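You operate a simulated robot arm through the tools that you are given. There is no shell and no other tool.

Carry out the task below with a simulated robot arm. There is one attempt and no reset: what you move stays moved.

Task
Put things in order on the short wooden bench. At the end: the all green tray stands on top of the brown carton; the clear bottle (marked "WATER") stands where the black spool stood; the black spool from the short wooden bench stands where the blue spool stood; the blue spool stands where the all green tray stood; whatever was shut is shut again. Leave all else as you found it, and nothing knocked over.

Only the result counts: the job must be done as asked and must still hold three seconds after the hand-in. Knocking over, shifting, dropping, spilling or breaking anything else fails it.

Robot
A 5-joint arm with a two-finger parallel gripper, fixed in place. Base frame: the origin is at the foot of the arm, x ahead of it, y to its left, z up; the work surface is at about z = 0. Units: m, rad, N and s.
With the tool pointing down near the work surface it reaches from about 0.26 to 0.6 m from the base axis. Its first joint turns from -1.152 to 1.152 rad. The tool tilts only in the upright plane through the base axis and itself; it spins freely about its own axis. Payload 1.57 kg.
Tool frame: the origin (TCP) lies between the finger pads and is the grasp point; the fingertips stand 0.03 m ahead of it; z points along the fingers, y is the line along which they close. Largest opening 0.08 m; finger width 0.017, thickness 0.012; the body of the gripper, 0.04 by 0.082 m, starts 0.08 m behind the TCP.
Orientation is told as [roll, pitch, yaw] about the base's x, y, z axes, in that order, counted from this pose: with the fingers straight down and closing along the base's y, the tool's x points along the base's -x, its y along +y and its z along -z.

Tools
- The arm moves only by the tool drive_tool. Its argument "plan" is a list of rows, each a list of 7 numbers: the finger opening in cm, from 0 to 8, then the shift along the base's x, y, z in cm, then the turn, a rotation vector about the base's x, y, z in rad. In form: [[claw, tx, ty, tz, rx, ry, rz], ...]. A call has 1 to 20 rows; each row shifts and turns the commanded pose from where the row before left it. Each row takes 0.2 s and may step no farther than 0.05 m and 0.15 rad from the row before; otherwise, or with a gripper value out of range, the whole call is refused. A pose out of reach is approached as far as the arm can. The call stops where the force on the tool passes 40 N (or 10 N more than at its start, if that is more) or the arm is blocked; 0.2 s more then pass. Each finger travels about 0.153 m/s and halts on what it meets, pressing with about 43 N; the grip force reading is that of the motor and also rises with nothing between the fingers. The clock runs only during rows and for 0.2 s after the last one: add rows that do not move to give the fingers time. The reply holds the time, the measured pose of the TCP, the force on the tool along the base axes, the opening and the grip force, in the units named above and with some noise, with the torque about the TCP (base axes, N m) and any sound that the robot's microphone picked up.
- Cameras (640 x 400 px; columns grow to the right, rows downward): "scene" is fixed at [0.0596, 0.427, 0.5124]; the picture's right is [-0.60, -0.80, 0.00], its down [-0.58, 0.44, -0.68] and it looks along [0.55, -0.41, -0.73] (base axes); focal length 340 px, centre (320, 200). "wrist" rides on the gripper at [0.072, -0.007, -0.122] in the tool frame; the picture's right is [0.09, 1.00, 0.00], its down [-0.84, 0.08, -0.54] and it looks along [-0.54, 0.05, 0.84] (tool axes); focal length 238 px, centre (320, 200). There is no depth. A picture from a camera that has moved, and an enlarged one, comes with that camera's place and axes in the base frame and with its lens. The place of the scene camera against the robot may be out by one fixed shift of up to 0.025 m in any direction.
- snapshot(camera): a new picture of that camera. The clock stands still meanwhile.
- close_up(camera, box): a new picture of the part [left, top, right, bottom] of that camera's present view, enlarged. The clock stands still meanwhile.
- job_done(): hands the job in; it is judged then, once.

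Places have to be worked out from the pictures, the camera data and where the tool is seen. Open the gripper and draw the arm clear of the work before you hand the job in, unless the task says otherwise.

The tools are called after ">>>" by a JSON object that holds its "api" and its "payload". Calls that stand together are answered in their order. drive_tool: Moves the arm, as the interface text tells. Its arguments: {"type":"object","properties":{"plan":{"type":"array","items":{"type":"array","items":{"type":"number"}}}},"required":["plan"]} The other tools are called the same way: snapshot (camera) takes a picture; close_up (camera, box) takes an enlarged picture of a part of a camera's view; job_done () hands the job in.

At the start:

```text
clock: 0.0
position: [0.2475, 0.2139, 0.2757]
ee_rot: [-0.002, -0.001, 0.001]
force: [-0.1, -0.6, -0.7]
wrist_torque: [-0.04, 0.0, 0.0]
grip_width: 0.0798
grasp_force: 0.0
```

scene: 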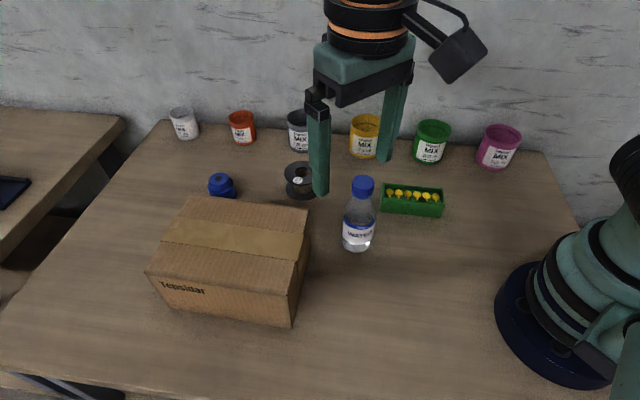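
wrist: 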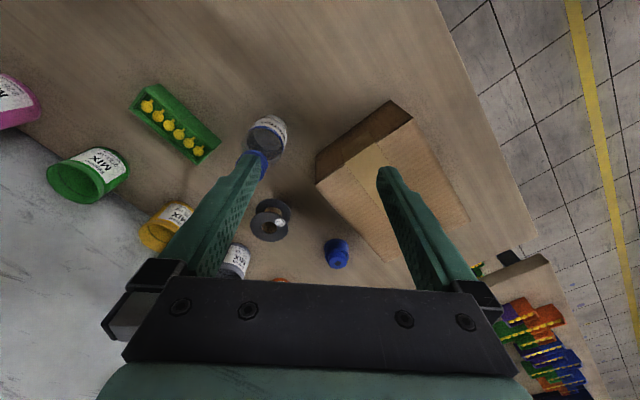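

I begin by looking closely at the objects on the bench before moving anything. The arm is still at its starting pose.

>>> {"api": "close_up", "payload": {"camera": "scene", "box": [140, 90, 340, 215]}}

>>> {"api": "close_up", "payload": {"camera": "scene", "box": [320, 90, 520, 215]}}

>>> {"api": "close_up", "payload": {"camera": "scene", "box": [130, 180, 450, 380]}}

>>> {"api": "close_up", "payload": {"camera": "wrist", "box": [120, 60, 440, 260]}}

>>> {"api": "close_up", "payload": {"camera": "wrist", "box": [440, 230, 640, 400]}}

>>> {"api": "close_up", "payload": {"camera": "scene", "box": [0, 90, 200, 300]}}

```text
3.20 times, centred on (240, 152) of scene
camera zoom: at [0.0596, 0.427, 0.5124], right [-0.6, -0.8, 0.0], down [-0.58, 0.44, -0.68], along [0.55, -0.41, -0.73], focal length 1087 px, centre (576, 352)
```

zoom: 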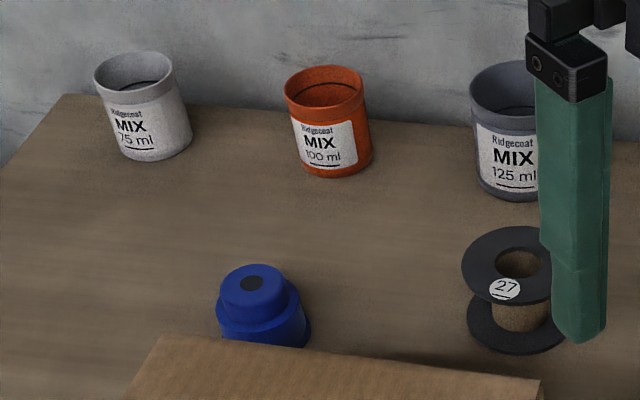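

```text
3.20 times, centred on (420, 152) of scene
camera zoom: at [0.0596, 0.427, 0.5124], right [-0.6, -0.8, 0.0], down [-0.58, 0.44, -0.68], along [0.55, -0.41, -0.73], focal length 1087 px, centre (0, 352)
```

zoom: 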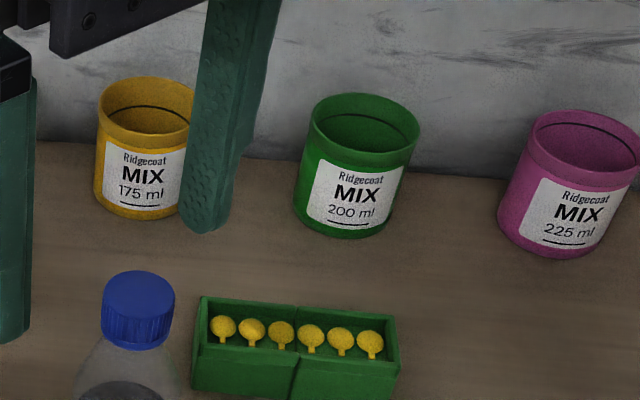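

```text
2.00 times, centred on (290, 280) of scene
camera zoom: at [0.0596, 0.427, 0.5124], right [-0.6, -0.8, 0.0], down [-0.58, 0.44, -0.68], along [0.55, -0.41, -0.73], focal length 679 px, centre (380, 40)
```

zoom: 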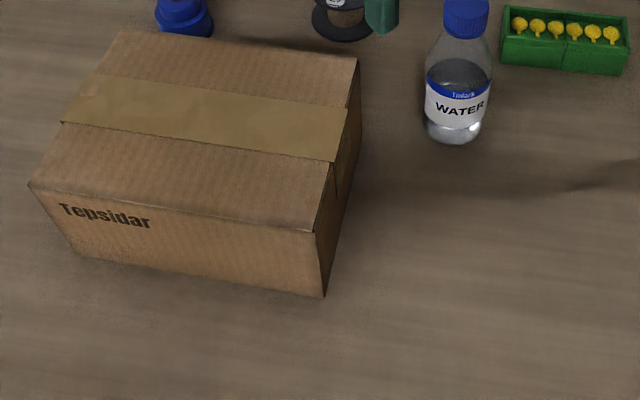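

```text
2.00 times, centred on (280, 160) of wrist
camera zoom: at [0.1747, 0.2065, 0.3983], right [-0.09, 1.0, 0.0], down [0.84, 0.08, 0.54], along [0.54, 0.05, -0.84], focal length 477 px, centre (400, 280)
```

zoom: 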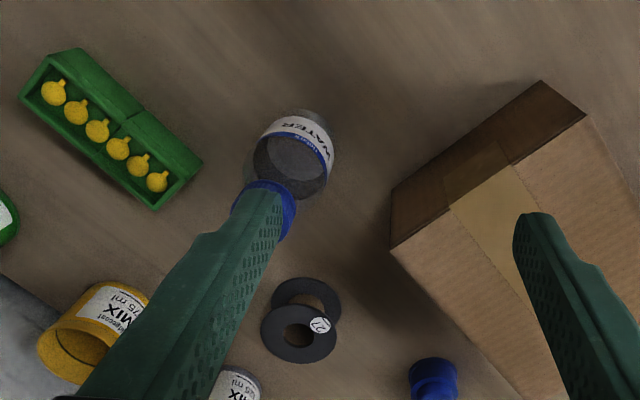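

```text
2.35 times, centred on (540, 315) of wrist
camera zoom: at [0.1747, 0.2065, 0.3983], right [-0.09, 1.0, 0.0], down [0.84, 0.08, 0.54], along [0.54, 0.05, -0.84], focal length 561 px, centre (-198, -71)
```

zoom: 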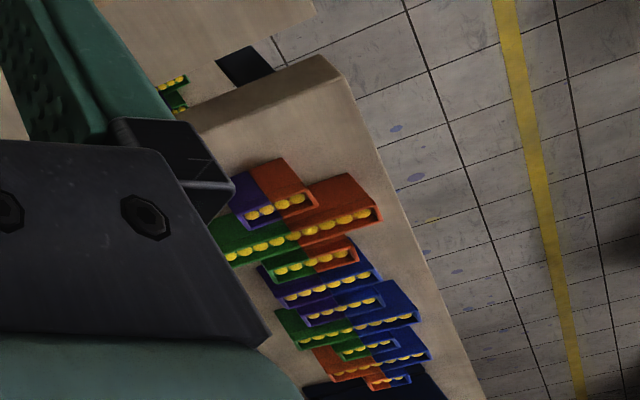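

```text
1.90 times, centred on (100, 195) of scene
camera zoom: at [0.0596, 0.427, 0.5124], right [-0.6, -0.8, 0.0], down [-0.58, 0.44, -0.68], along [0.55, -0.41, -0.73], focal length 647 px, centre (739, 210)
```

zoom: 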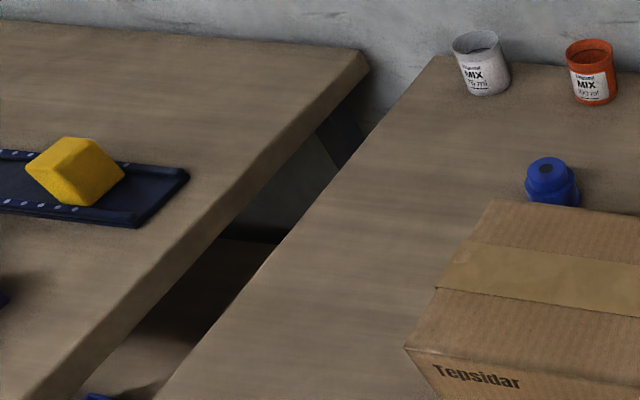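

The bench holds a carton taped shut, a tray with two green halves and yellow pieces, the bottle, the black spool marked "27" and a blue object that should be the blue spool. I move the arm forward at a safe height so the wrist camera can see the blue object and the area behind the carton.

>>> {"api": "drive_tool", "payload": {"plan": [[8, 4, 0, 0, 0, 0, 0], [8, 4, 0, 0, 0, 0, 0], [8, 4, 0, 0, 0, 0, 0], [8, 0, 0, 0, 0, 0, 0]]}}

>>> {"api": "snapshot", "payload": {"camera": "wrist"}}

>>> {"api": "snapshot", "payload": {"camera": "scene"}}

```text
clock: 1.0
position: [0.3672, 0.2131, 0.2761]
ee_rot: [0.0, 0.0, 0.0]
force: [-0.2, 0.0, 0.0]
wrist_torque: [-0.02, -0.03, 0.03]
grip_width: 0.0803
grasp_force: 0.1
```

```text
taken
camera wrist: at [0.2942, 0.2068, 0.3992], right [-0.09, 1.0, 0.0], down [0.84, 0.08, 0.54], along [0.54, 0.05, -0.84], focal length 238 px, centre (320, 200)
```

wrist: 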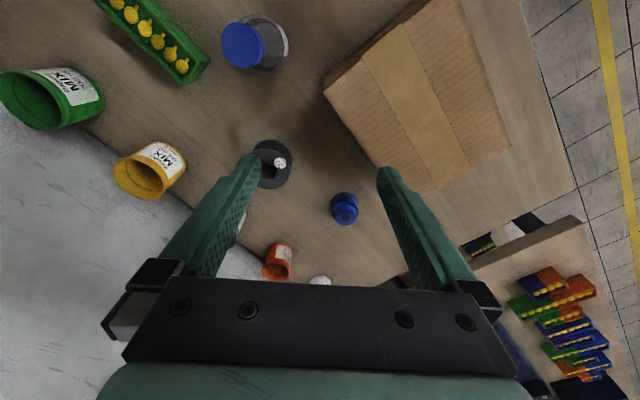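

```text
taken
```

scene: 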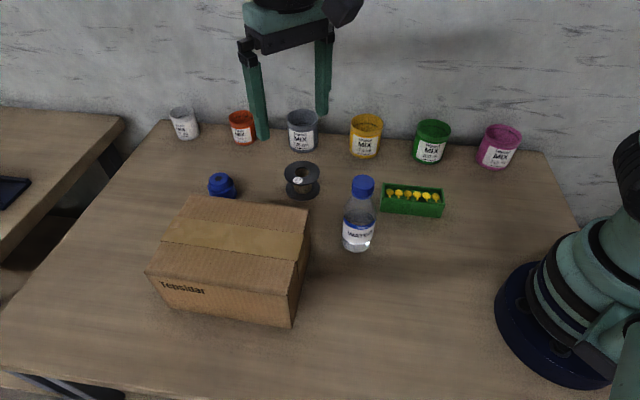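

The blue object now sits between the fingers in the wrist view. I zoom in to confirm it is a spool and to measure the objects.

>>> {"api": "close_up", "payload": {"camera": "wrist", "box": [220, 130, 420, 255]}}

>>> {"api": "close_up", "payload": {"camera": "wrist", "box": [100, 0, 300, 125]}}

>>> {"api": "close_up", "payload": {"camera": "scene", "box": [190, 140, 350, 240]}}

>>> {"api": "close_up", "payload": {"camera": "wrist", "box": [440, 190, 640, 400]}}

```text
3.20 times, centred on (320, 192) of wrist
camera zoom: at [0.2942, 0.2068, 0.3992], right [-0.09, 1.0, 0.0], down [0.84, 0.08, 0.54], along [0.54, 0.05, -0.84], focal length 763 px, centre (320, 224)
```

zoom: 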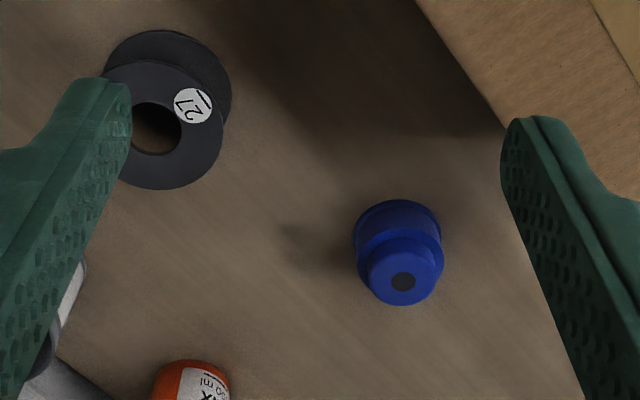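

```text
3.20 times, centred on (200, 62) of wrist
camera zoom: at [0.2942, 0.2068, 0.3992], right [-0.09, 1.0, 0.0], down [0.84, 0.08, 0.54], along [0.54, 0.05, -0.84], focal length 763 px, centre (704, 640)
```

zoom: 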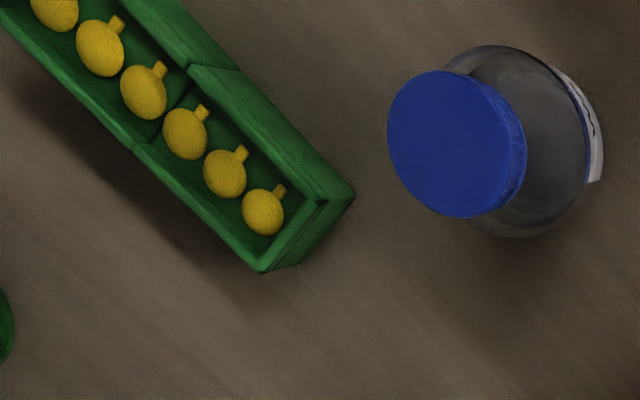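

```text
4.00 times, centred on (270, 190) of scene
camera zoom: at [0.0597, 0.427, 0.5124], right [-0.6, -0.8, 0.0], down [-0.58, 0.44, -0.68], along [0.55, -0.41, -0.73], focal length 1358 px, centre (520, 240)
```

zoom: 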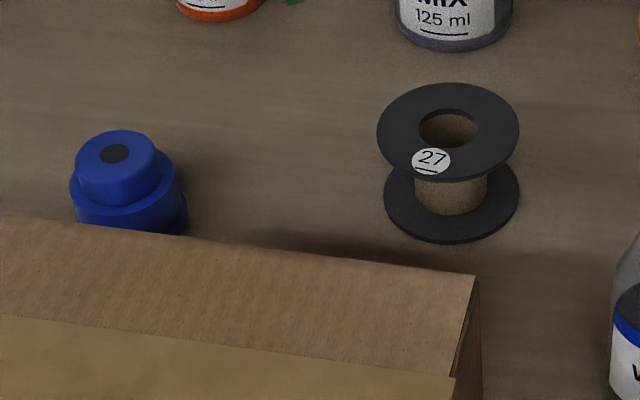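

```text
1.90 times, centred on (540, 295) of wrist
camera zoom: at [0.2942, 0.2068, 0.3992], right [-0.09, 1.0, 0.0], down [0.84, 0.08, 0.54], along [0.54, 0.05, -0.84], focal length 454 px, centre (-99, 19)
```

zoom: 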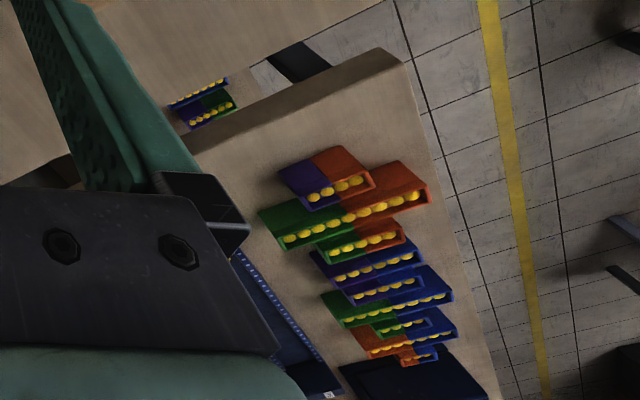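

The blue object is a stepped blue spool, at roughly (0.555, 0.28), about 0.62 m out. The other places I estimate are:
- **Black spool:** (0.47, 0.139).
- **Bottle:** (0.297, 0.137), about 0.14 m tall.
- **Tray:** centred near (0.30, -0.01), long axis at about 45°.
- **Carton:** top at about z = 0.104.

I move above the tray with the tool yawed 45°.

>>> {"api": "drive_tool", "payload": {"plan": [[8, -1.1, -3.7, 0, 0, 0, 0.131], [8, -1.1, -3.7, 0, 0, 0, 0.131], [8, -1.1, -3.7, 0, 0, 0, 0.131], [8, -1.1, -3.7, 0, 0, 0, 0.131], [8, -1.1, -3.7, 0, 0, 0, 0.131], [8, -1.2, -3.8, -2, 0, 0, 0.13], [8, 0, 0, 0, 0, 0, 0]]}}

>>> {"api": "snapshot", "payload": {"camera": "wrist"}}

>>> {"api": "snapshot", "payload": {"camera": "scene"}}

```text
clock: 2.6
position: [0.2997, -0.0091, 0.2532]
ee_rot: [0.0, 0.0, 0.786]
force: [-1.6, -0.7, -0.5]
wrist_torque: [0.01, 0.0, 0.0]
grip_width: 0.0798
grasp_force: 0.0
```

```text
taken
camera wrist: at [0.2538, -0.0658, 0.3775], right [-0.77, 0.64, 0.0], down [0.54, 0.65, 0.54], along [0.35, 0.42, -0.84], focal length 238 px, centre (320, 200)
```

wrist: 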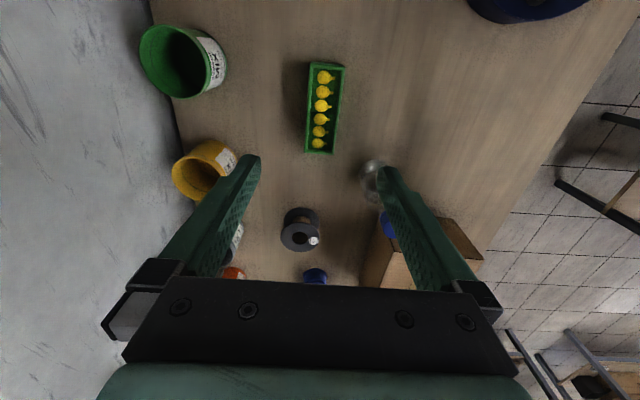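

```text
taken
```

scene: 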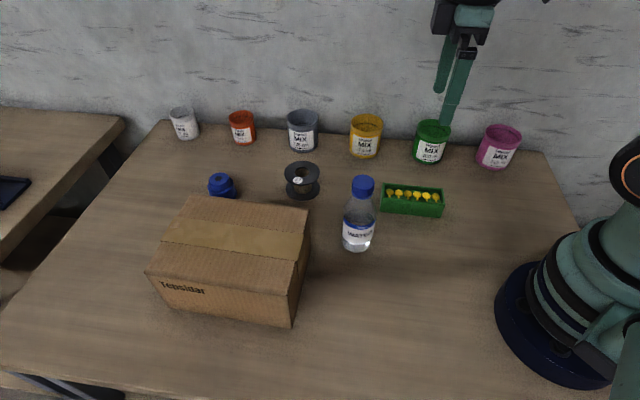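

The tray is right under the tool. I zoom in for its exact place and heading.

>>> {"api": "close_up", "payload": {"camera": "wrist", "box": [240, 45, 400, 170]}}

```text
3.20 times, centred on (320, 108) of wrist
camera zoom: at [0.2538, -0.0658, 0.3775], right [-0.77, 0.64, 0.0], down [0.54, 0.65, 0.54], along [0.35, 0.42, -0.84], focal length 763 px, centre (320, 496)
```

zoom: 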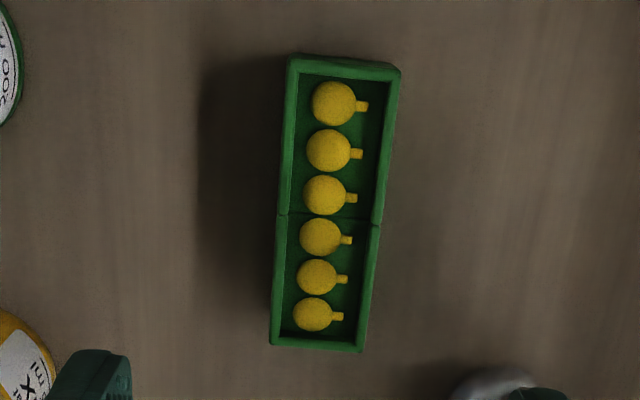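

Tray centre is about (0.300, -0.0045), roughly 0.044 m wide and 0.12 m long, at a heading of 45°, and its rim is 3–4 cm high. I shift 0.4 cm in y, lower to just above the tray and check the view.

>>> {"api": "drive_tool", "payload": {"plan": [[8, 0, 0.4, -4.5, 0, 0, 0], [8, 0, 0, -4.5, 0, 0, 0], [8, 0, 0, -4.5, 0, 0, 0], [8, 0, 0, -3.0, 0, 0, 0], [8, 0, 0, 0, 0, 0, 0]]}}

>>> {"api": "snapshot", "payload": {"camera": "wrist"}}

>>> {"api": "snapshot", "payload": {"camera": "scene"}}

```text
clock: 3.8
position: [0.2987, -0.0055, 0.0908]
ee_rot: [-0.001, 0.0, 0.787]
force: [0.3, -0.3, -0.2]
wrist_torque: [0.0, 0.01, -0.01]
grip_width: 0.0801
grasp_force: 0.1
```

```text
taken
camera wrist: at [0.2537, -0.0617, 0.2136], right [-0.77, 0.64, 0.0], down [0.54, 0.65, 0.54], along [0.35, 0.42, -0.84], focal length 238 px, centre (320, 200)
```

wrist: 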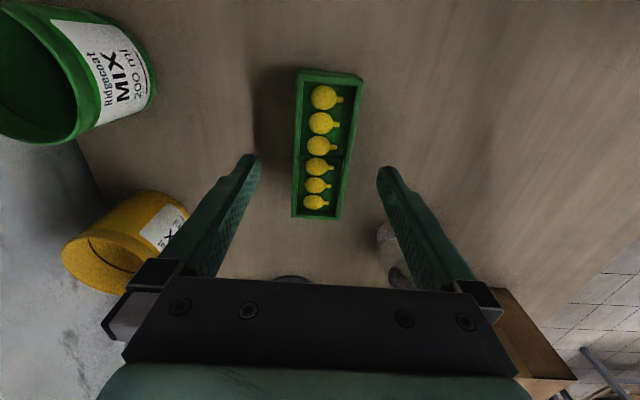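

```text
taken
```

scene: 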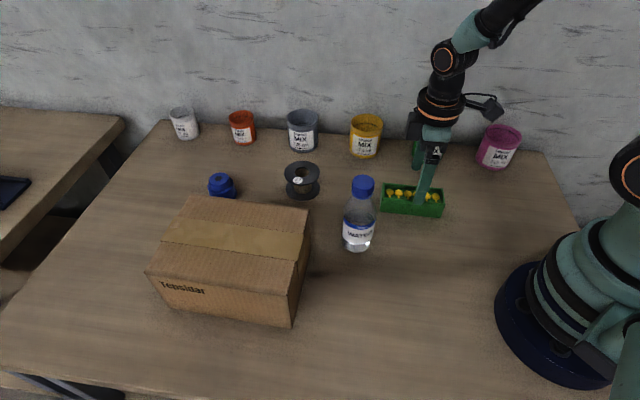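

The tray is centred under the tool: centre about (0.299, -0.005), TCP (0.2987, -0.0055). I lower to z ≈ 0.037 so the tips are just above the bench, then close on it.

>>> {"api": "drive_tool", "payload": {"plan": [[8, 0, 0, -2.7, 0, 0, 0], [8, 0, 0, -2.6, 0, 0, 0], [8, 0, 0, 0, 0, 0, 0], [6, 0, 0, 0, 0, 0, 0], [5, 0, 0, 0, 0, 0, 0], [4, 0, 0, 0, 0, 0, 0], [3, 0, 0, 0, 0, 0, 0], [3, 0, 0, 0, 0, 0, 0]]}}

>>> {"api": "snapshot", "payload": {"camera": "wrist"}}

```text
clock: 5.6
position: [0.2993, -0.005, 0.0374]
ee_rot: [-0.002, 0.0, 0.785]
force: [-0.5, 0.6, -0.4]
wrist_torque: [0.01, -0.02, 0.03]
grip_width: 0.0441
grasp_force: 43.0
```

```text
taken
camera wrist: at [0.254, -0.0617, 0.1607], right [-0.77, 0.64, 0.0], down [0.54, 0.65, 0.54], along [0.35, 0.42, -0.84], focal length 238 px, centre (320, 200)
```

wrist: 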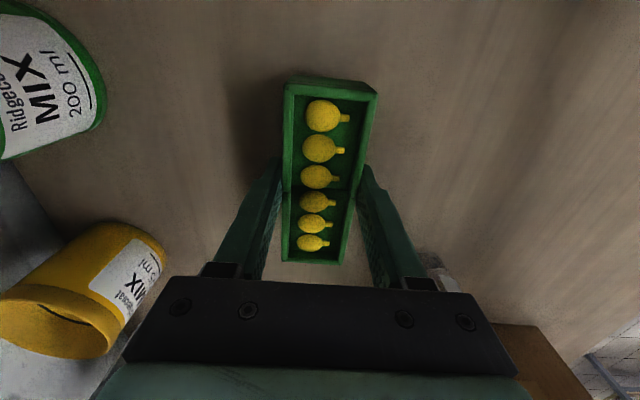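

The tray is gripped at 4.4 cm width with its centre at the TCP. I lift straight up, well above the bottle height, then check it.

>>> {"api": "drive_tool", "payload": {"plan": [[3, 0, 0, 1, 0, 0, 0], [3, 0, 0, 2, 0, 0, 0], [3, 0, 0, 3, 0, 0, 0], [3, 0, 0, 4, 0, 0, 0], [3, 0, 0, 4, 0, 0, 0], [3, 0, 0, 4, 0, 0, 0], [3, 0, 0, 2, 0, 0, 0], [3, 0, 0, 0, 0, 0, 0]]}}

>>> {"api": "snapshot", "payload": {"camera": "wrist"}}

>>> {"api": "snapshot", "payload": {"camera": "scene"}}

```text
clock: 7.4
position: [0.2986, -0.0056, 0.2366]
ee_rot: [0.0, 0.0, 0.785]
force: [-0.6, 0.1, -0.5]
wrist_torque: [-0.02, 0.01, 0.0]
grip_width: 0.0443
grasp_force: 43.5
```

```text
taken
camera wrist: at [0.2521, -0.0608, 0.3598], right [-0.77, 0.64, 0.0], down [0.54, 0.65, 0.54], along [0.35, 0.42, -0.84], focal length 238 px, centre (320, 200)
```

wrist: 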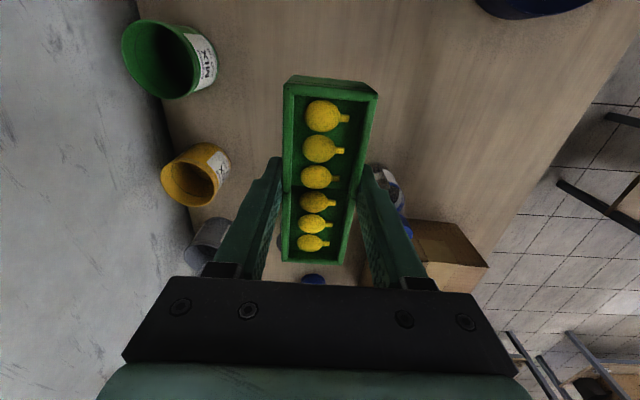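

```text
taken
```

scene: 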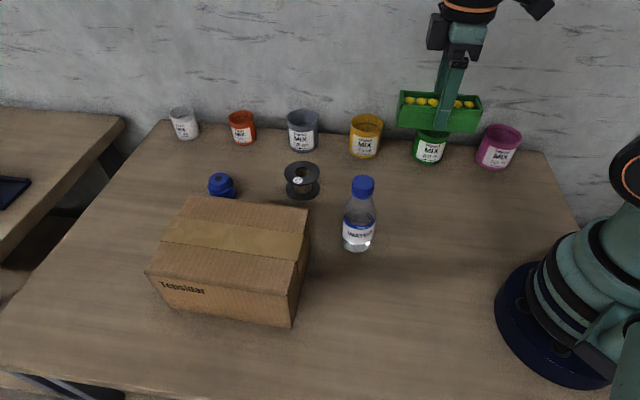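

The tray is held level. Correcting the scene camera with the wrist-based positions puts the carton's top corners at about (0.337, 0.214), (0.236, 0.322), (0.484, 0.349) and (0.383, 0.458). The centre is then (0.360, 0.336) at z ≈ 0.104, so I carry the tray there at this height.

>>> {"api": "drive_tool", "payload": {"plan": [[3, 0.3, 1.6, 0, 0, 0, 0], [3, 0.6, 3.2, 0, 0, 0, 0], [3, 0.6, 3.4, 0, 0, 0, 0], [3, 0.6, 3.4, 0, 0, 0, 0], [3, 0.6, 3.4, 0, 0, 0, 0], [3, 0.6, 3.4, 0, 0, 0, 0], [3, 0.6, 3.4, 0, 0, 0, 0], [3, 0.6, 3.4, 0, 0, 0, 0], [3, 0.6, 3.4, 0, 0, 0, 0], [3, 0.6, 3.2, 0, 0, 0, 0], [3, 0.4, 1.6, 0, 0, 0, 0], [3, 0.1, 0.8, 0, 0, 0, 0], [3, 0, 0, 0, 0, 0, 0]]}}

>>> {"api": "snapshot", "payload": {"camera": "wrist"}}

>>> {"api": "snapshot", "payload": {"camera": "scene"}}

```text
clock: 10.2
position: [0.3609, 0.3365, 0.2362]
ee_rot: [0.001, 0.0, 0.786]
force: [1.2, 1.5, -0.2]
wrist_torque: [0.01, 0.02, 0.04]
grip_width: 0.0444
grasp_force: 43.1
```

```text
taken
camera wrist: at [0.3147, 0.281, 0.3595], right [-0.77, 0.64, 0.0], down [0.54, 0.65, 0.54], along [0.35, 0.42, -0.84], focal length 238 px, centre (320, 200)
```

wrist: 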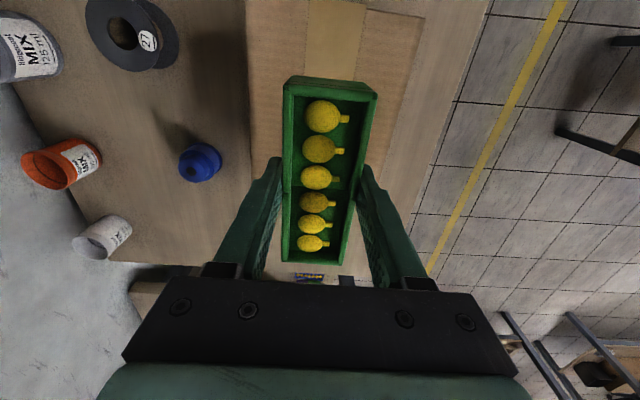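

```text
taken
```

scene: 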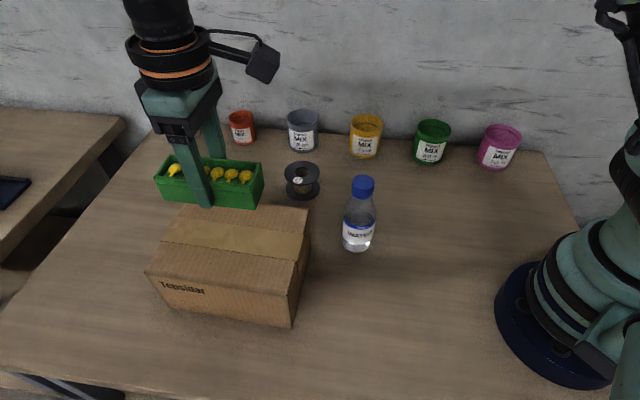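

The tray is above the carton centre. I lower it to about 1 cm above the lid and check before touching down.

>>> {"api": "drive_tool", "payload": {"plan": [[3, 0, 0, -2, 0, 0, 0], [3, 0, 0, -3, 0, 0, 0], [3, 0, 0, -2, 0, 0, 0], [3, 0, 0, -1, 0, 0, 0], [3, 0, 0, -0.5, 0, 0, 0], [3, 0, 0, 0, 0, 0, 0]]}}

>>> {"api": "snapshot", "payload": {"camera": "scene"}}

>>> {"api": "close_up", "payload": {"camera": "scene", "box": [130, 130, 340, 330]}}

```text
clock: 11.6
position: [0.362, 0.3359, 0.1511]
ee_rot: [0.001, -0.001, 0.786]
force: [0.1, 0.0, -1.6]
wrist_torque: [0.01, 0.01, 0.02]
grip_width: 0.0443
grasp_force: 42.8
```

```text
taken
```

scene: 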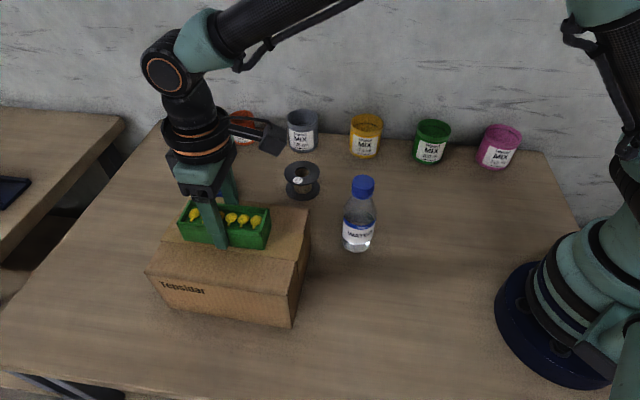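

```text
2.00 times, centred on (235, 230) of scene
camera zoom: at [0.0596, 0.427, 0.5124], right [-0.6, -0.8, 0.0], down [-0.58, 0.44, -0.68], along [0.55, -0.41, -0.73], focal length 679 px, centre (490, 140)
```

zoom: 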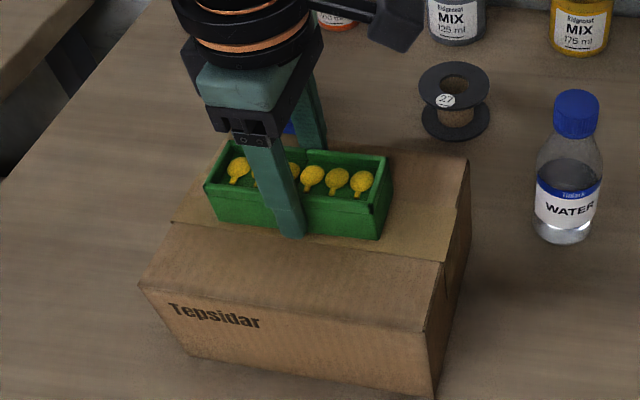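

The tray hovers about 1 cm above the lid, well inside its edges. I go down in small steps and watch the force.

>>> {"api": "drive_tool", "payload": {"plan": [[3, 0, 0, -0.3, 0, 0, 0], [3, 0, 0, -0.3, 0, 0, 0], [3, 0, 0, -0.2, 0, 0, 0], [3, 0, 0, 0, 0, 0, 0]]}}

```text
clock: 12.6
position: [0.3625, 0.3367, 0.147]
ee_rot: [0.001, -0.004, 0.785]
force: [-7.5, -10.9, 36.4]
wrist_torque: [-0.29, 0.18, -0.02]
grip_width: 0.0444
grasp_force: 43.8
```

Contact came at z ≈ 0.147 with 36 N. I ease the command back up 0.35 cm so it rests lightly, then check the force.

>>> {"api": "drive_tool", "payload": {"plan": [[3, 0, 0, 0.35, 0, 0, 0], [3, 0, 0, 0, 0, 0, 0]]}}

>>> {"api": "close_up", "payload": {"camera": "scene", "box": [130, 130, 340, 330]}}

```text
clock: 13.2
position: [0.3604, 0.3371, 0.147]
ee_rot: [-0.002, -0.003, 0.787]
force: [0.7, -0.3, 10.7]
wrist_torque: [0.5, -0.5, -0.07]
grip_width: 0.0442
grasp_force: 43.2
```

```text
2.00 times, centred on (235, 230) of scene
camera zoom: at [0.0596, 0.427, 0.5124], right [-0.6, -0.8, 0.0], down [-0.58, 0.44, -0.68], along [0.55, -0.41, -0.73], focal length 679 px, centre (490, 140)
```

zoom: 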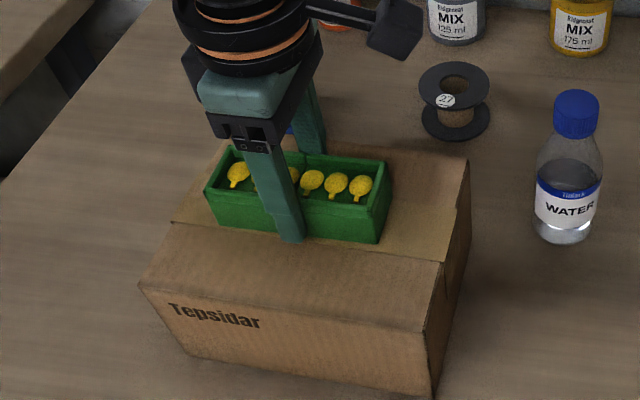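

The tray rests on the lid with a light residual load. I open the fingers gently and check.

>>> {"api": "drive_tool", "payload": {"plan": [[4.4, 0, 0, 0, 0, 0, 0], [5, 0, 0, 0, 0, 0, 0], [6, 0, 0, 0, 0, 0, 0], [7, 0, 0, 0, 0, 0, 0], [8, 0, 0, 0, 0, 0, 0], [8, 0, 0, 0, 0, 0, 0]]}}

>>> {"api": "snapshot", "payload": {"camera": "wrist"}}

>>> {"api": "close_up", "payload": {"camera": "scene", "box": [130, 130, 340, 330]}}

```text
clock: 14.6
position: [0.3618, 0.3361, 0.1481]
ee_rot: [0.0, 0.002, 0.785]
force: [-0.5, 0.1, -0.2]
wrist_torque: [0.04, -0.01, -0.01]
grip_width: 0.0796
grasp_force: 0.0
```

```text
taken
camera wrist: at [0.3156, 0.2808, 0.2706], right [-0.77, 0.64, 0.0], down [0.54, 0.65, 0.54], along [0.35, 0.42, -0.84], focal length 238 px, centre (320, 200)
```

wrist: 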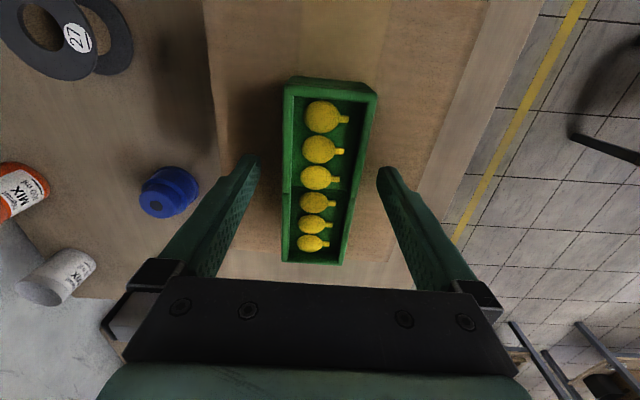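

```text
2.00 times, centred on (235, 230) of scene
camera zoom: at [0.0596, 0.427, 0.5124], right [-0.6, -0.8, 0.0], down [-0.58, 0.44, -0.68], along [0.55, -0.41, -0.73], focal length 679 px, centre (490, 140)
```

zoom: 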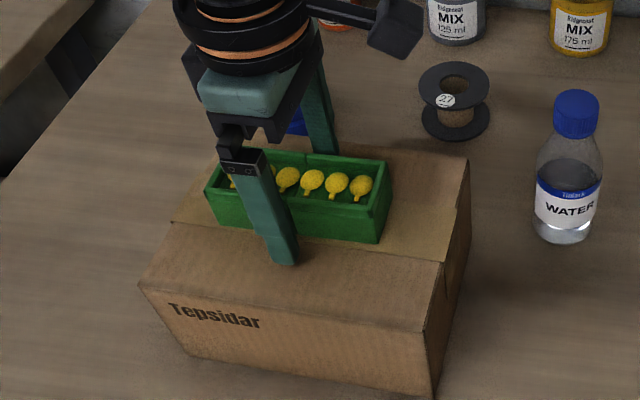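

The tray stands on the carton and nothing else has shifted. I raise the arm and move to a lookout on the near side of the blue spool, yawed along its direction.

>>> {"api": "drive_tool", "payload": {"plan": [[8, 0, 0, 2, 0, 0, 0], [8, 0, 0, 3, 0, 0, 0], [8, 0, 0, 3, 0, 0, 0], [8, 0, 0, 3, 0, 0, 0], [8, 2.5, -2.5, 0, 0, 0, -0.08], [8, 2.5, -2.5, 0, 0, 0, -0.08], [8, 2.6, -2.5, 0, 0, 0, -0.08], [8, 2.6, -2.6, -2, 0, 0, -0.078], [8, 0, 0, -2, 0, 0, 0], [8, 0, 0, 0, 0, 0, 0]]}}

>>> {"api": "snapshot", "payload": {"camera": "wrist"}}

>>> {"api": "snapshot", "payload": {"camera": "scene"}}

```text
clock: 16.8
position: [0.4621, 0.2344, 0.2188]
ee_rot: [-0.002, 0.0, 0.468]
force: [0.0, 1.0, -0.3]
wrist_torque: [0.01, 0.03, 0.0]
grip_width: 0.08
grasp_force: 0.1
```

```text
taken
camera wrist: at [0.4011, 0.1974, 0.3418], right [-0.53, 0.85, 0.0], down [0.71, 0.45, 0.54], along [0.46, 0.29, -0.84], focal length 238 px, centre (320, 200)
```

wrist: 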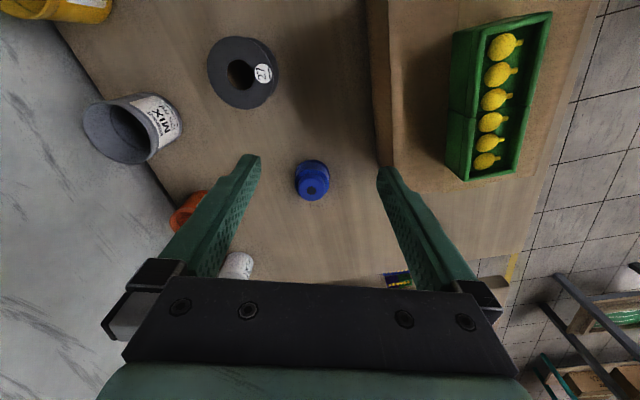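

```text
taken
```

scene: 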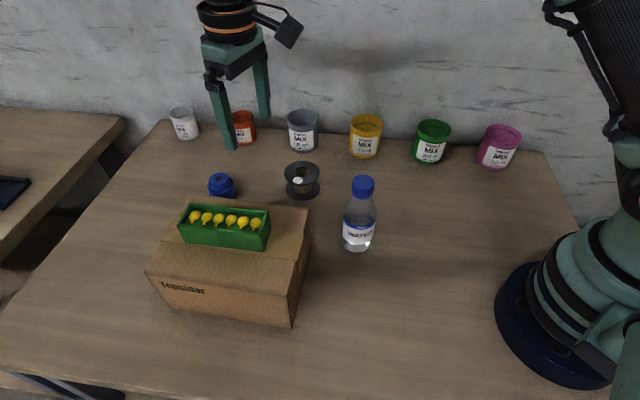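

>>> {"api": "close_up", "payload": {"camera": "wrist", "box": [262, 140, 362, 215]}}

>>> {"api": "close_up", "payload": {"camera": "wrist", "box": [190, 20, 310, 120]}}

```text
5.33 times, centred on (312, 178) of wrist
camera zoom: at [0.4011, 0.1974, 0.3418], right [-0.53, 0.85, 0.0], down [0.71, 0.45, 0.54], along [0.46, 0.29, -0.84], focal length 1271 px, centre (363, 320)
```

zoom: 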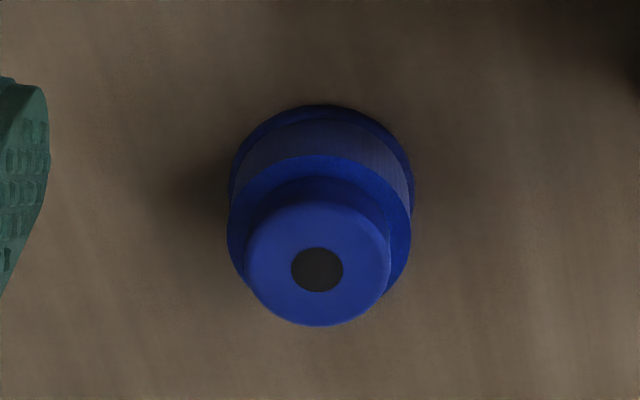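

```text
4.00 times, centred on (250, 70) of wrist
camera zoom: at [0.4011, 0.1974, 0.3418], right [-0.53, 0.85, 0.0], down [0.71, 0.45, 0.54], along [0.46, 0.29, -0.84], focal length 953 px, centre (600, 720)
```

zoom: 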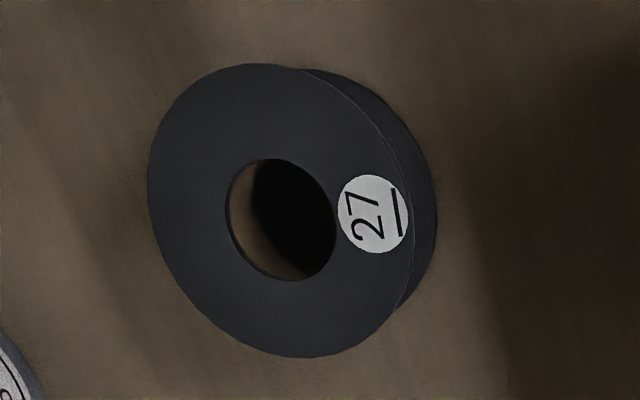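

The blue spool has two flanges about 5.5 cm across, with a narrower knob on top. Its centre is about (0.553, 0.278), and its height is 0.051 m. That is r ≈ 0.619, past the straight-down reach, so I tilt the tool 0.25 rad outward and go to a hover above it to test reach.

>>> {"api": "drive_tool", "payload": {"plan": [[8, 2.0, 0.95, -2.0, 0.028, -0.0558, 0], [8, 2.2, 1.05, -2.5, 0.028, -0.0558, 0], [8, 2.2, 1.05, -2.5, 0.028, -0.0558, 0], [8, 2.2, 1.05, -2.5, 0.028, -0.0558, 0], [8, 0, 0, 0, 0, 0, 0], [8, 0, 0, 0, 0, 0, 0]]}}

>>> {"api": "snapshot", "payload": {"camera": "wrist"}}

>>> {"api": "snapshot", "payload": {"camera": "scene"}}

```text
clock: 18.2
position: [0.5495, 0.2783, 0.1232]
ee_rot: [0.001, -0.249, 0.467]
force: [-0.6, 0.0, -0.2]
wrist_torque: [0.0, 0.01, 0.02]
grip_width: 0.0799
grasp_force: 0.1
```

```text
taken
camera wrist: at [0.4637, 0.2269, 0.2248], right [-0.53, 0.85, -0.02], down [0.57, 0.37, 0.73], along [0.63, 0.37, -0.68], focal length 238 px, centre (320, 200)
```

wrist: 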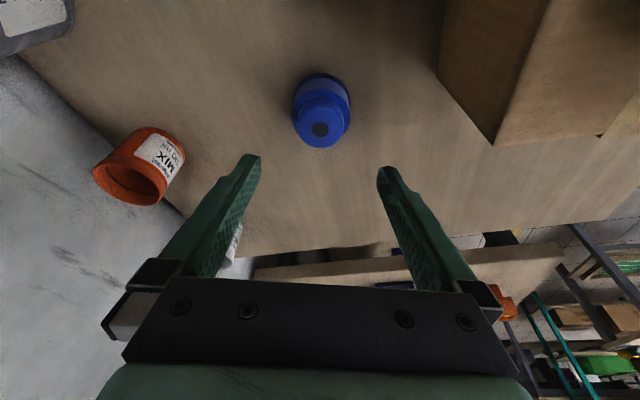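

```text
taken
```

scene: 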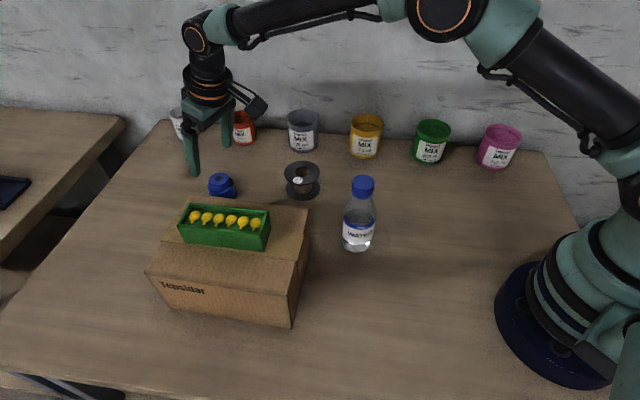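

The pose was reached and the spool is centred between the fingers at about (0.552, 0.2775). I lower vertically around it to z ≈ 0.035.

>>> {"api": "drive_tool", "payload": {"plan": [[8, -0.1, -0.2, -2.5, 0, 0, 0], [8, 0, 0, -2.5, 0, 0, 0], [8, 0, 0, -2.0, 0, 0, 0], [8, 0, 0, -1.0, 0, 0, 0], [8, 0, 0, 0, 0, 0, 0]]}}

>>> {"api": "snapshot", "payload": {"camera": "wrist"}}

>>> {"api": "snapshot", "payload": {"camera": "scene"}}

```text
clock: 19.4
position: [0.5495, 0.2743, 0.0431]
ee_rot: [-0.002, -0.25, 0.468]
force: [-0.6, 1.1, 1.0]
wrist_torque: [0.0, 0.02, 0.01]
grip_width: 0.0801
grasp_force: 0.1
```

```text
taken
camera wrist: at [0.4632, 0.2238, 0.1448], right [-0.53, 0.85, -0.02], down [0.57, 0.37, 0.73], along [0.63, 0.37, -0.68], focal length 238 px, centre (320, 200)
```

wrist: 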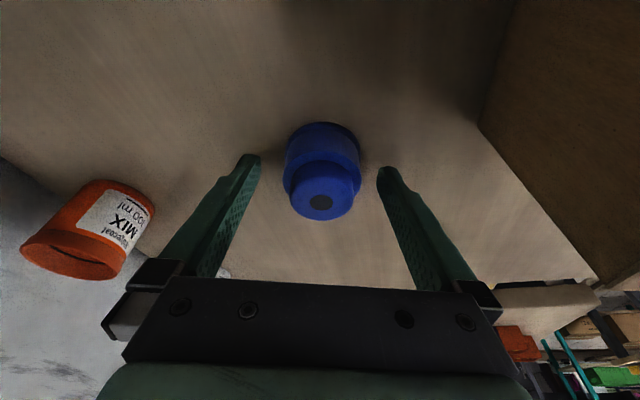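

```text
taken
```

scene: 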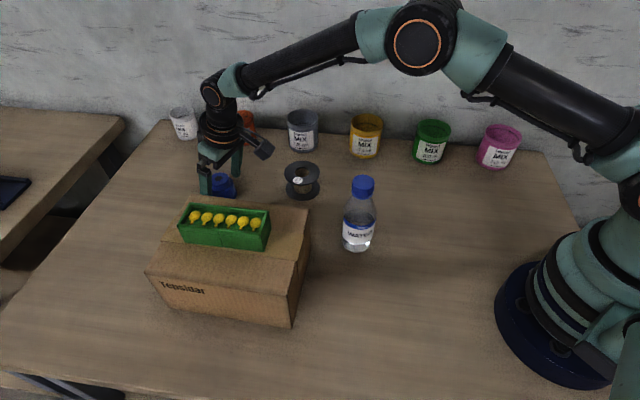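

The spool sits centred between the fingers. I lower the last 0.8 cm and close slowly.

>>> {"api": "drive_tool", "payload": {"plan": [[8, -0.1, 0, -0.8, 0, 0, 0], [8, 0, 0, 0, 0, 0, 0], [7, 0, 0, 0, 0, 0, 0], [6.4, 0, 0, 0, 0, 0, 0], [6.0, 0, 0, 0, 0, 0, 0], [5.6, 0, 0, 0, 0, 0, 0], [5.2, 0, 0, 0, 0, 0, 0], [4.5, 0, 0, 0, 0, 0, 0], [4, 0, 0, 0, 0, 0, 0]]}}

>>> {"api": "snapshot", "payload": {"camera": "wrist"}}

>>> {"api": "close_up", "payload": {"camera": "scene", "box": [150, 110, 310, 220]}}

```text
clock: 21.4
position: [0.5493, 0.275, 0.0367]
ee_rot: [0.0, -0.255, 0.468]
force: [0.1, 2.1, 8.4]
wrist_torque: [0.06, -0.06, 0.0]
grip_width: 0.0436
grasp_force: 2.0
```

```text
taken
camera wrist: at [0.4624, 0.2242, 0.1373], right [-0.53, 0.85, -0.02], down [0.57, 0.37, 0.73], along [0.63, 0.37, -0.68], focal length 238 px, centre (320, 200)
```

wrist: 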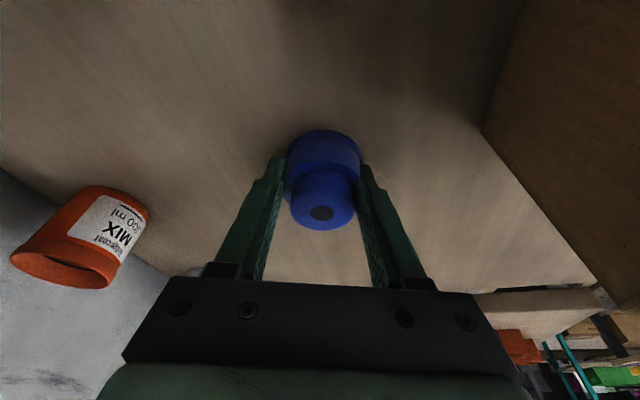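

```text
3.64 times, centred on (230, 165) of scene
camera zoom: at [0.0596, 0.427, 0.5124], right [-0.6, -0.8, 0.0], down [-0.58, 0.44, -0.68], along [0.55, -0.41, -0.73], focal length 1235 px, centre (647, 327)
```

zoom: 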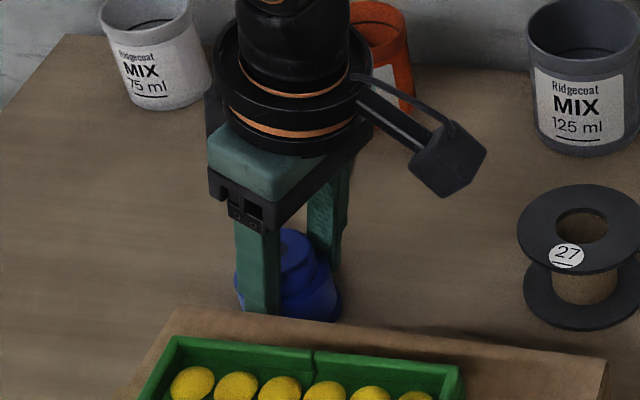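

The reading is 4.36 cm at only 2 N, narrower than I expected, so I look closely before going further.

>>> {"api": "close_up", "payload": {"camera": "wrist", "box": [240, 110, 400, 270]}}

>>> {"api": "close_up", "payload": {"camera": "scene", "box": [195, 150, 255, 205]}}

```text
2.50 times, centred on (320, 190) of wrist
camera zoom: at [0.4624, 0.2242, 0.1373], right [-0.53, 0.85, -0.02], down [0.57, 0.37, 0.73], along [0.63, 0.37, -0.68], focal length 596 px, centre (320, 225)
```

zoom: 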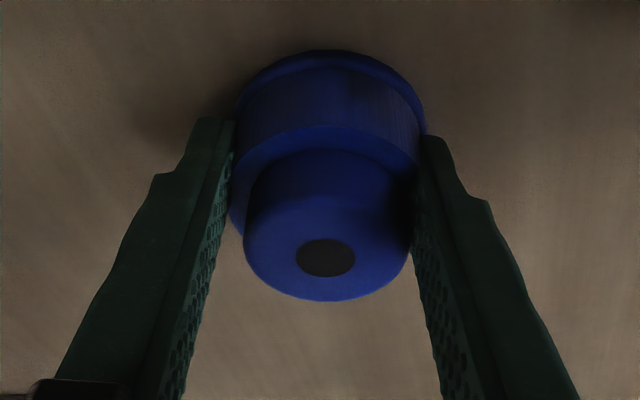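

```text
7.27 times, centred on (225, 178) of scene
camera zoom: at [0.0596, 0.427, 0.5124], right [-0.6, -0.8, 0.0], down [-0.58, 0.44, -0.68], along [0.55, -0.41, -0.73], focal length 2470 px, centre (1011, 364)
```

zoom: 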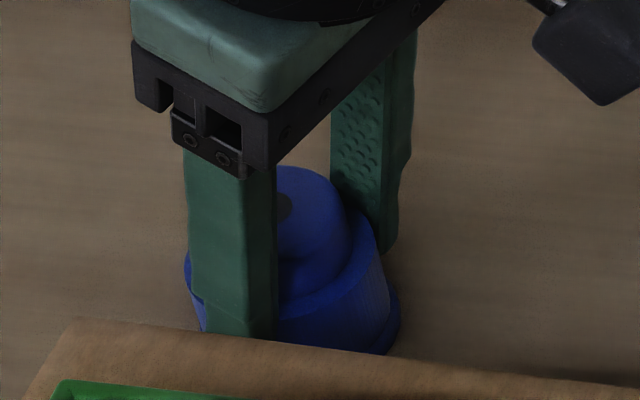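

It looks in contact, but the grip force reading is low. I keep closing with the tool still, to let the force build up.

>>> {"api": "drive_tool", "payload": {"plan": [[3.5, 0, 0, 0, 0, 0, 0], [3, 0, 0, 0, 0, 0, 0], [3, 0, 0, 0, 0, 0, 0]]}}

>>> {"api": "close_up", "payload": {"camera": "wrist", "box": [240, 110, 400, 270]}}

```text
clock: 22.2
position: [0.5494, 0.2743, 0.0361]
ee_rot: [-0.001, -0.253, 0.467]
force: [-2.2, 5.2, 16.1]
wrist_torque: [0.12, -0.03, 0.03]
grip_width: 0.0382
grasp_force: 29.2
```

```text
2.50 times, centred on (320, 190) of wrist
camera zoom: at [0.4623, 0.2241, 0.1373], right [-0.53, 0.85, -0.02], down [0.57, 0.37, 0.73], along [0.63, 0.37, -0.68], focal length 596 px, centre (320, 225)
```

zoom: 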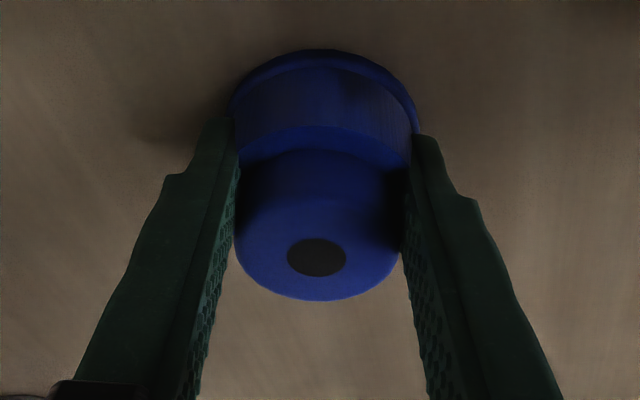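

Width is now 0.038 m at 29 N. The fingers have closed on the knob and flange edges, with the tips splayed a little. I lift 1 cm as a test and check that the spool follows.

>>> {"api": "drive_tool", "payload": {"plan": [[3, 0, 0, 0.5, 0, 0, 0], [3, 0, 0, 0.7, 0, 0, 0], [3, 0, 0, 0.8, 0, 0, 0], [3, 0, 0, 0, 0, 0, 0]]}}

>>> {"api": "close_up", "payload": {"camera": "wrist", "box": [240, 110, 400, 270]}}

>>> {"api": "close_up", "payload": {"camera": "scene", "box": [150, 110, 310, 220]}}

```text
clock: 23.2
position: [0.5481, 0.2732, 0.0551]
ee_rot: [-0.001, -0.248, 0.467]
force: [0.3, 0.3, -0.7]
wrist_torque: [0.0, 0.02, -0.01]
grip_width: 0.0382
grasp_force: 43.3
```

```text
2.50 times, centred on (320, 190) of wrist
camera zoom: at [0.4621, 0.2236, 0.1569], right [-0.53, 0.85, -0.02], down [0.57, 0.38, 0.73], along [0.63, 0.37, -0.68], focal length 596 px, centre (320, 225)
```

zoom: 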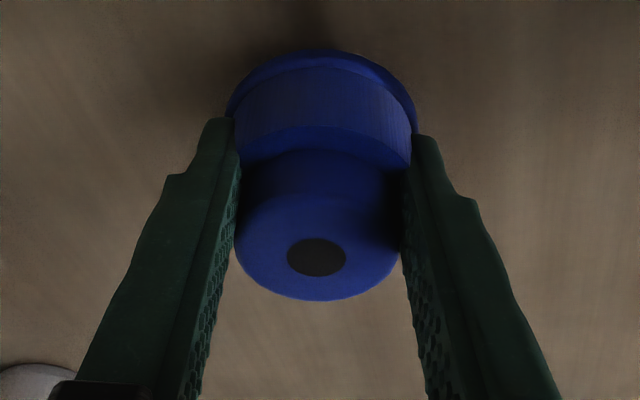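

```text
3.64 times, centred on (230, 165) of scene
camera zoom: at [0.0596, 0.427, 0.5124], right [-0.6, -0.8, 0.0], down [-0.58, 0.44, -0.68], along [0.55, -0.41, -0.73], focal length 1235 px, centre (647, 327)
```

zoom: 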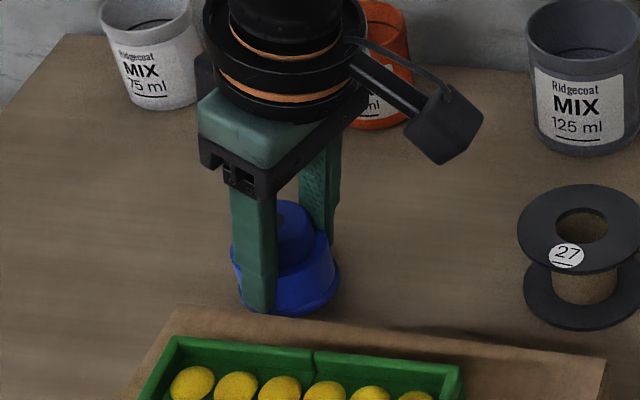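

The spool is lifted and held firmly at 43 N, upright. Its old place I take as (0.554, 0.279). I raise it and draw it inward, keeping the tilt.

>>> {"api": "drive_tool", "payload": {"plan": [[3, 0, 0, 2, 0, 0, 0], [3, -0.9, -0.45, 3, 0, 0, 0], [3, -1.8, -0.9, 3, 0, 0, 0], [3, -1.8, -0.9, 3, 0, 0, 0], [3, -1.8, -0.9, 3, 0, 0, 0], [3, -1.8, -0.9, 2.5, 0, 0, 0], [3, -0.9, -0.45, 0, 0, 0, 0], [3, 0, 0, 0, 0, 0, 0]]}}

>>> {"api": "snapshot", "payload": {"camera": "wrist"}}

>>> {"api": "snapshot", "payload": {"camera": "scene"}}

```text
clock: 25.0
position: [0.4562, 0.2271, 0.22]
ee_rot: [-0.002, -0.25, 0.468]
force: [-0.1, -0.8, -0.4]
wrist_torque: [0.01, 0.01, -0.02]
grip_width: 0.0384
grasp_force: 43.0
```

```text
taken
camera wrist: at [0.3706, 0.1766, 0.3208], right [-0.53, 0.85, -0.02], down [0.57, 0.38, 0.73], along [0.63, 0.37, -0.68], focal length 238 px, centre (320, 200)
```

wrist: 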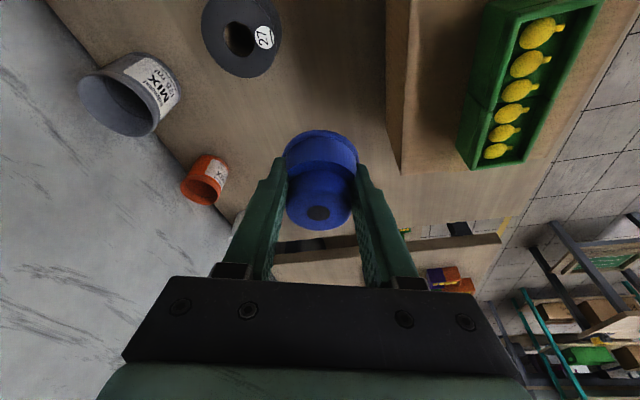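

```text
taken
```

scene: 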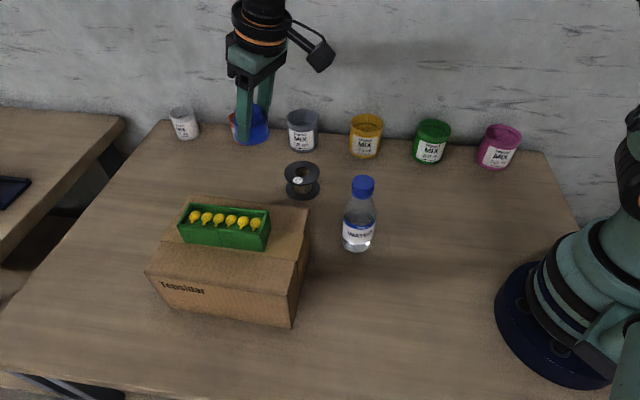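

The spool is at a safe height. I swing it on an arc towards the tray's old place, turning the yaw with the azimuth so it stays upright.

>>> {"api": "drive_tool", "payload": {"plan": [[3, -0.6, -1.9, 0, 0, 0, -0.03], [3, -1.21, -3.6, 0, 0, 0, -0.055], [3, -1.51, -3.62, 0, 0, 0, -0.06], [3, -1.77, -3.37, 0, 0, 0, -0.06], [3, -2.01, -3.1, 0, 0, 0, -0.06], [3, -2.22, -2.82, 0, 0, 0, -0.06], [3, -2.41, -2.51, 0, 0, 0, -0.06], [3, -2.3, -1.7, 0, 0, 0, -0.06], [3, -1.2, -0.5, 0, 0, 0, -0.04], [3, 0, 0, 0, 0, 0, 0], [3, 0, 0, 0, 0, 0, 0]]}}

>>> {"api": "snapshot", "payload": {"camera": "wrist"}}

>>> {"api": "snapshot", "payload": {"camera": "scene"}}

```text
clock: 27.4
position: [0.3052, -0.0006, 0.2202]
ee_rot: [0.004, -0.249, -0.019]
force: [-0.8, -0.1, 0.1]
wrist_torque: [0.03, 0.01, -0.01]
grip_width: 0.0382
grasp_force: 42.8
```

```text
taken
camera wrist: at [0.2053, -0.0064, 0.3207], right [-0.07, 1.0, -0.02], down [0.68, 0.06, 0.73], along [0.73, 0.04, -0.68], focal length 238 px, centre (320, 200)
```

wrist: 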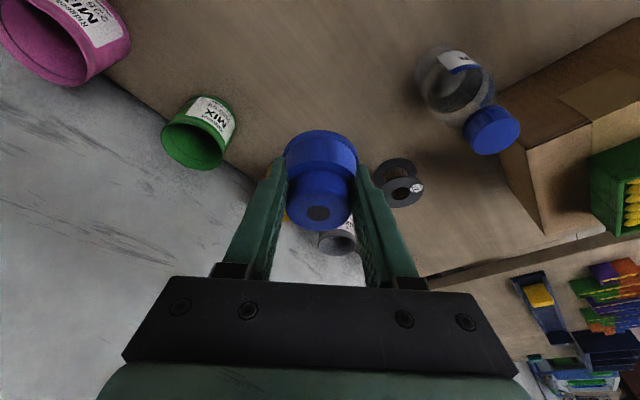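

```text
taken
```

scene: 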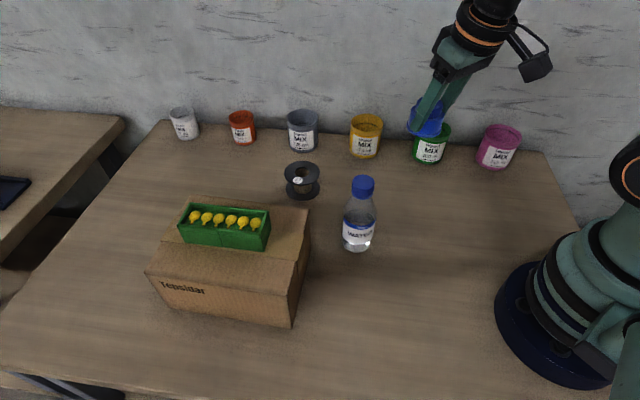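

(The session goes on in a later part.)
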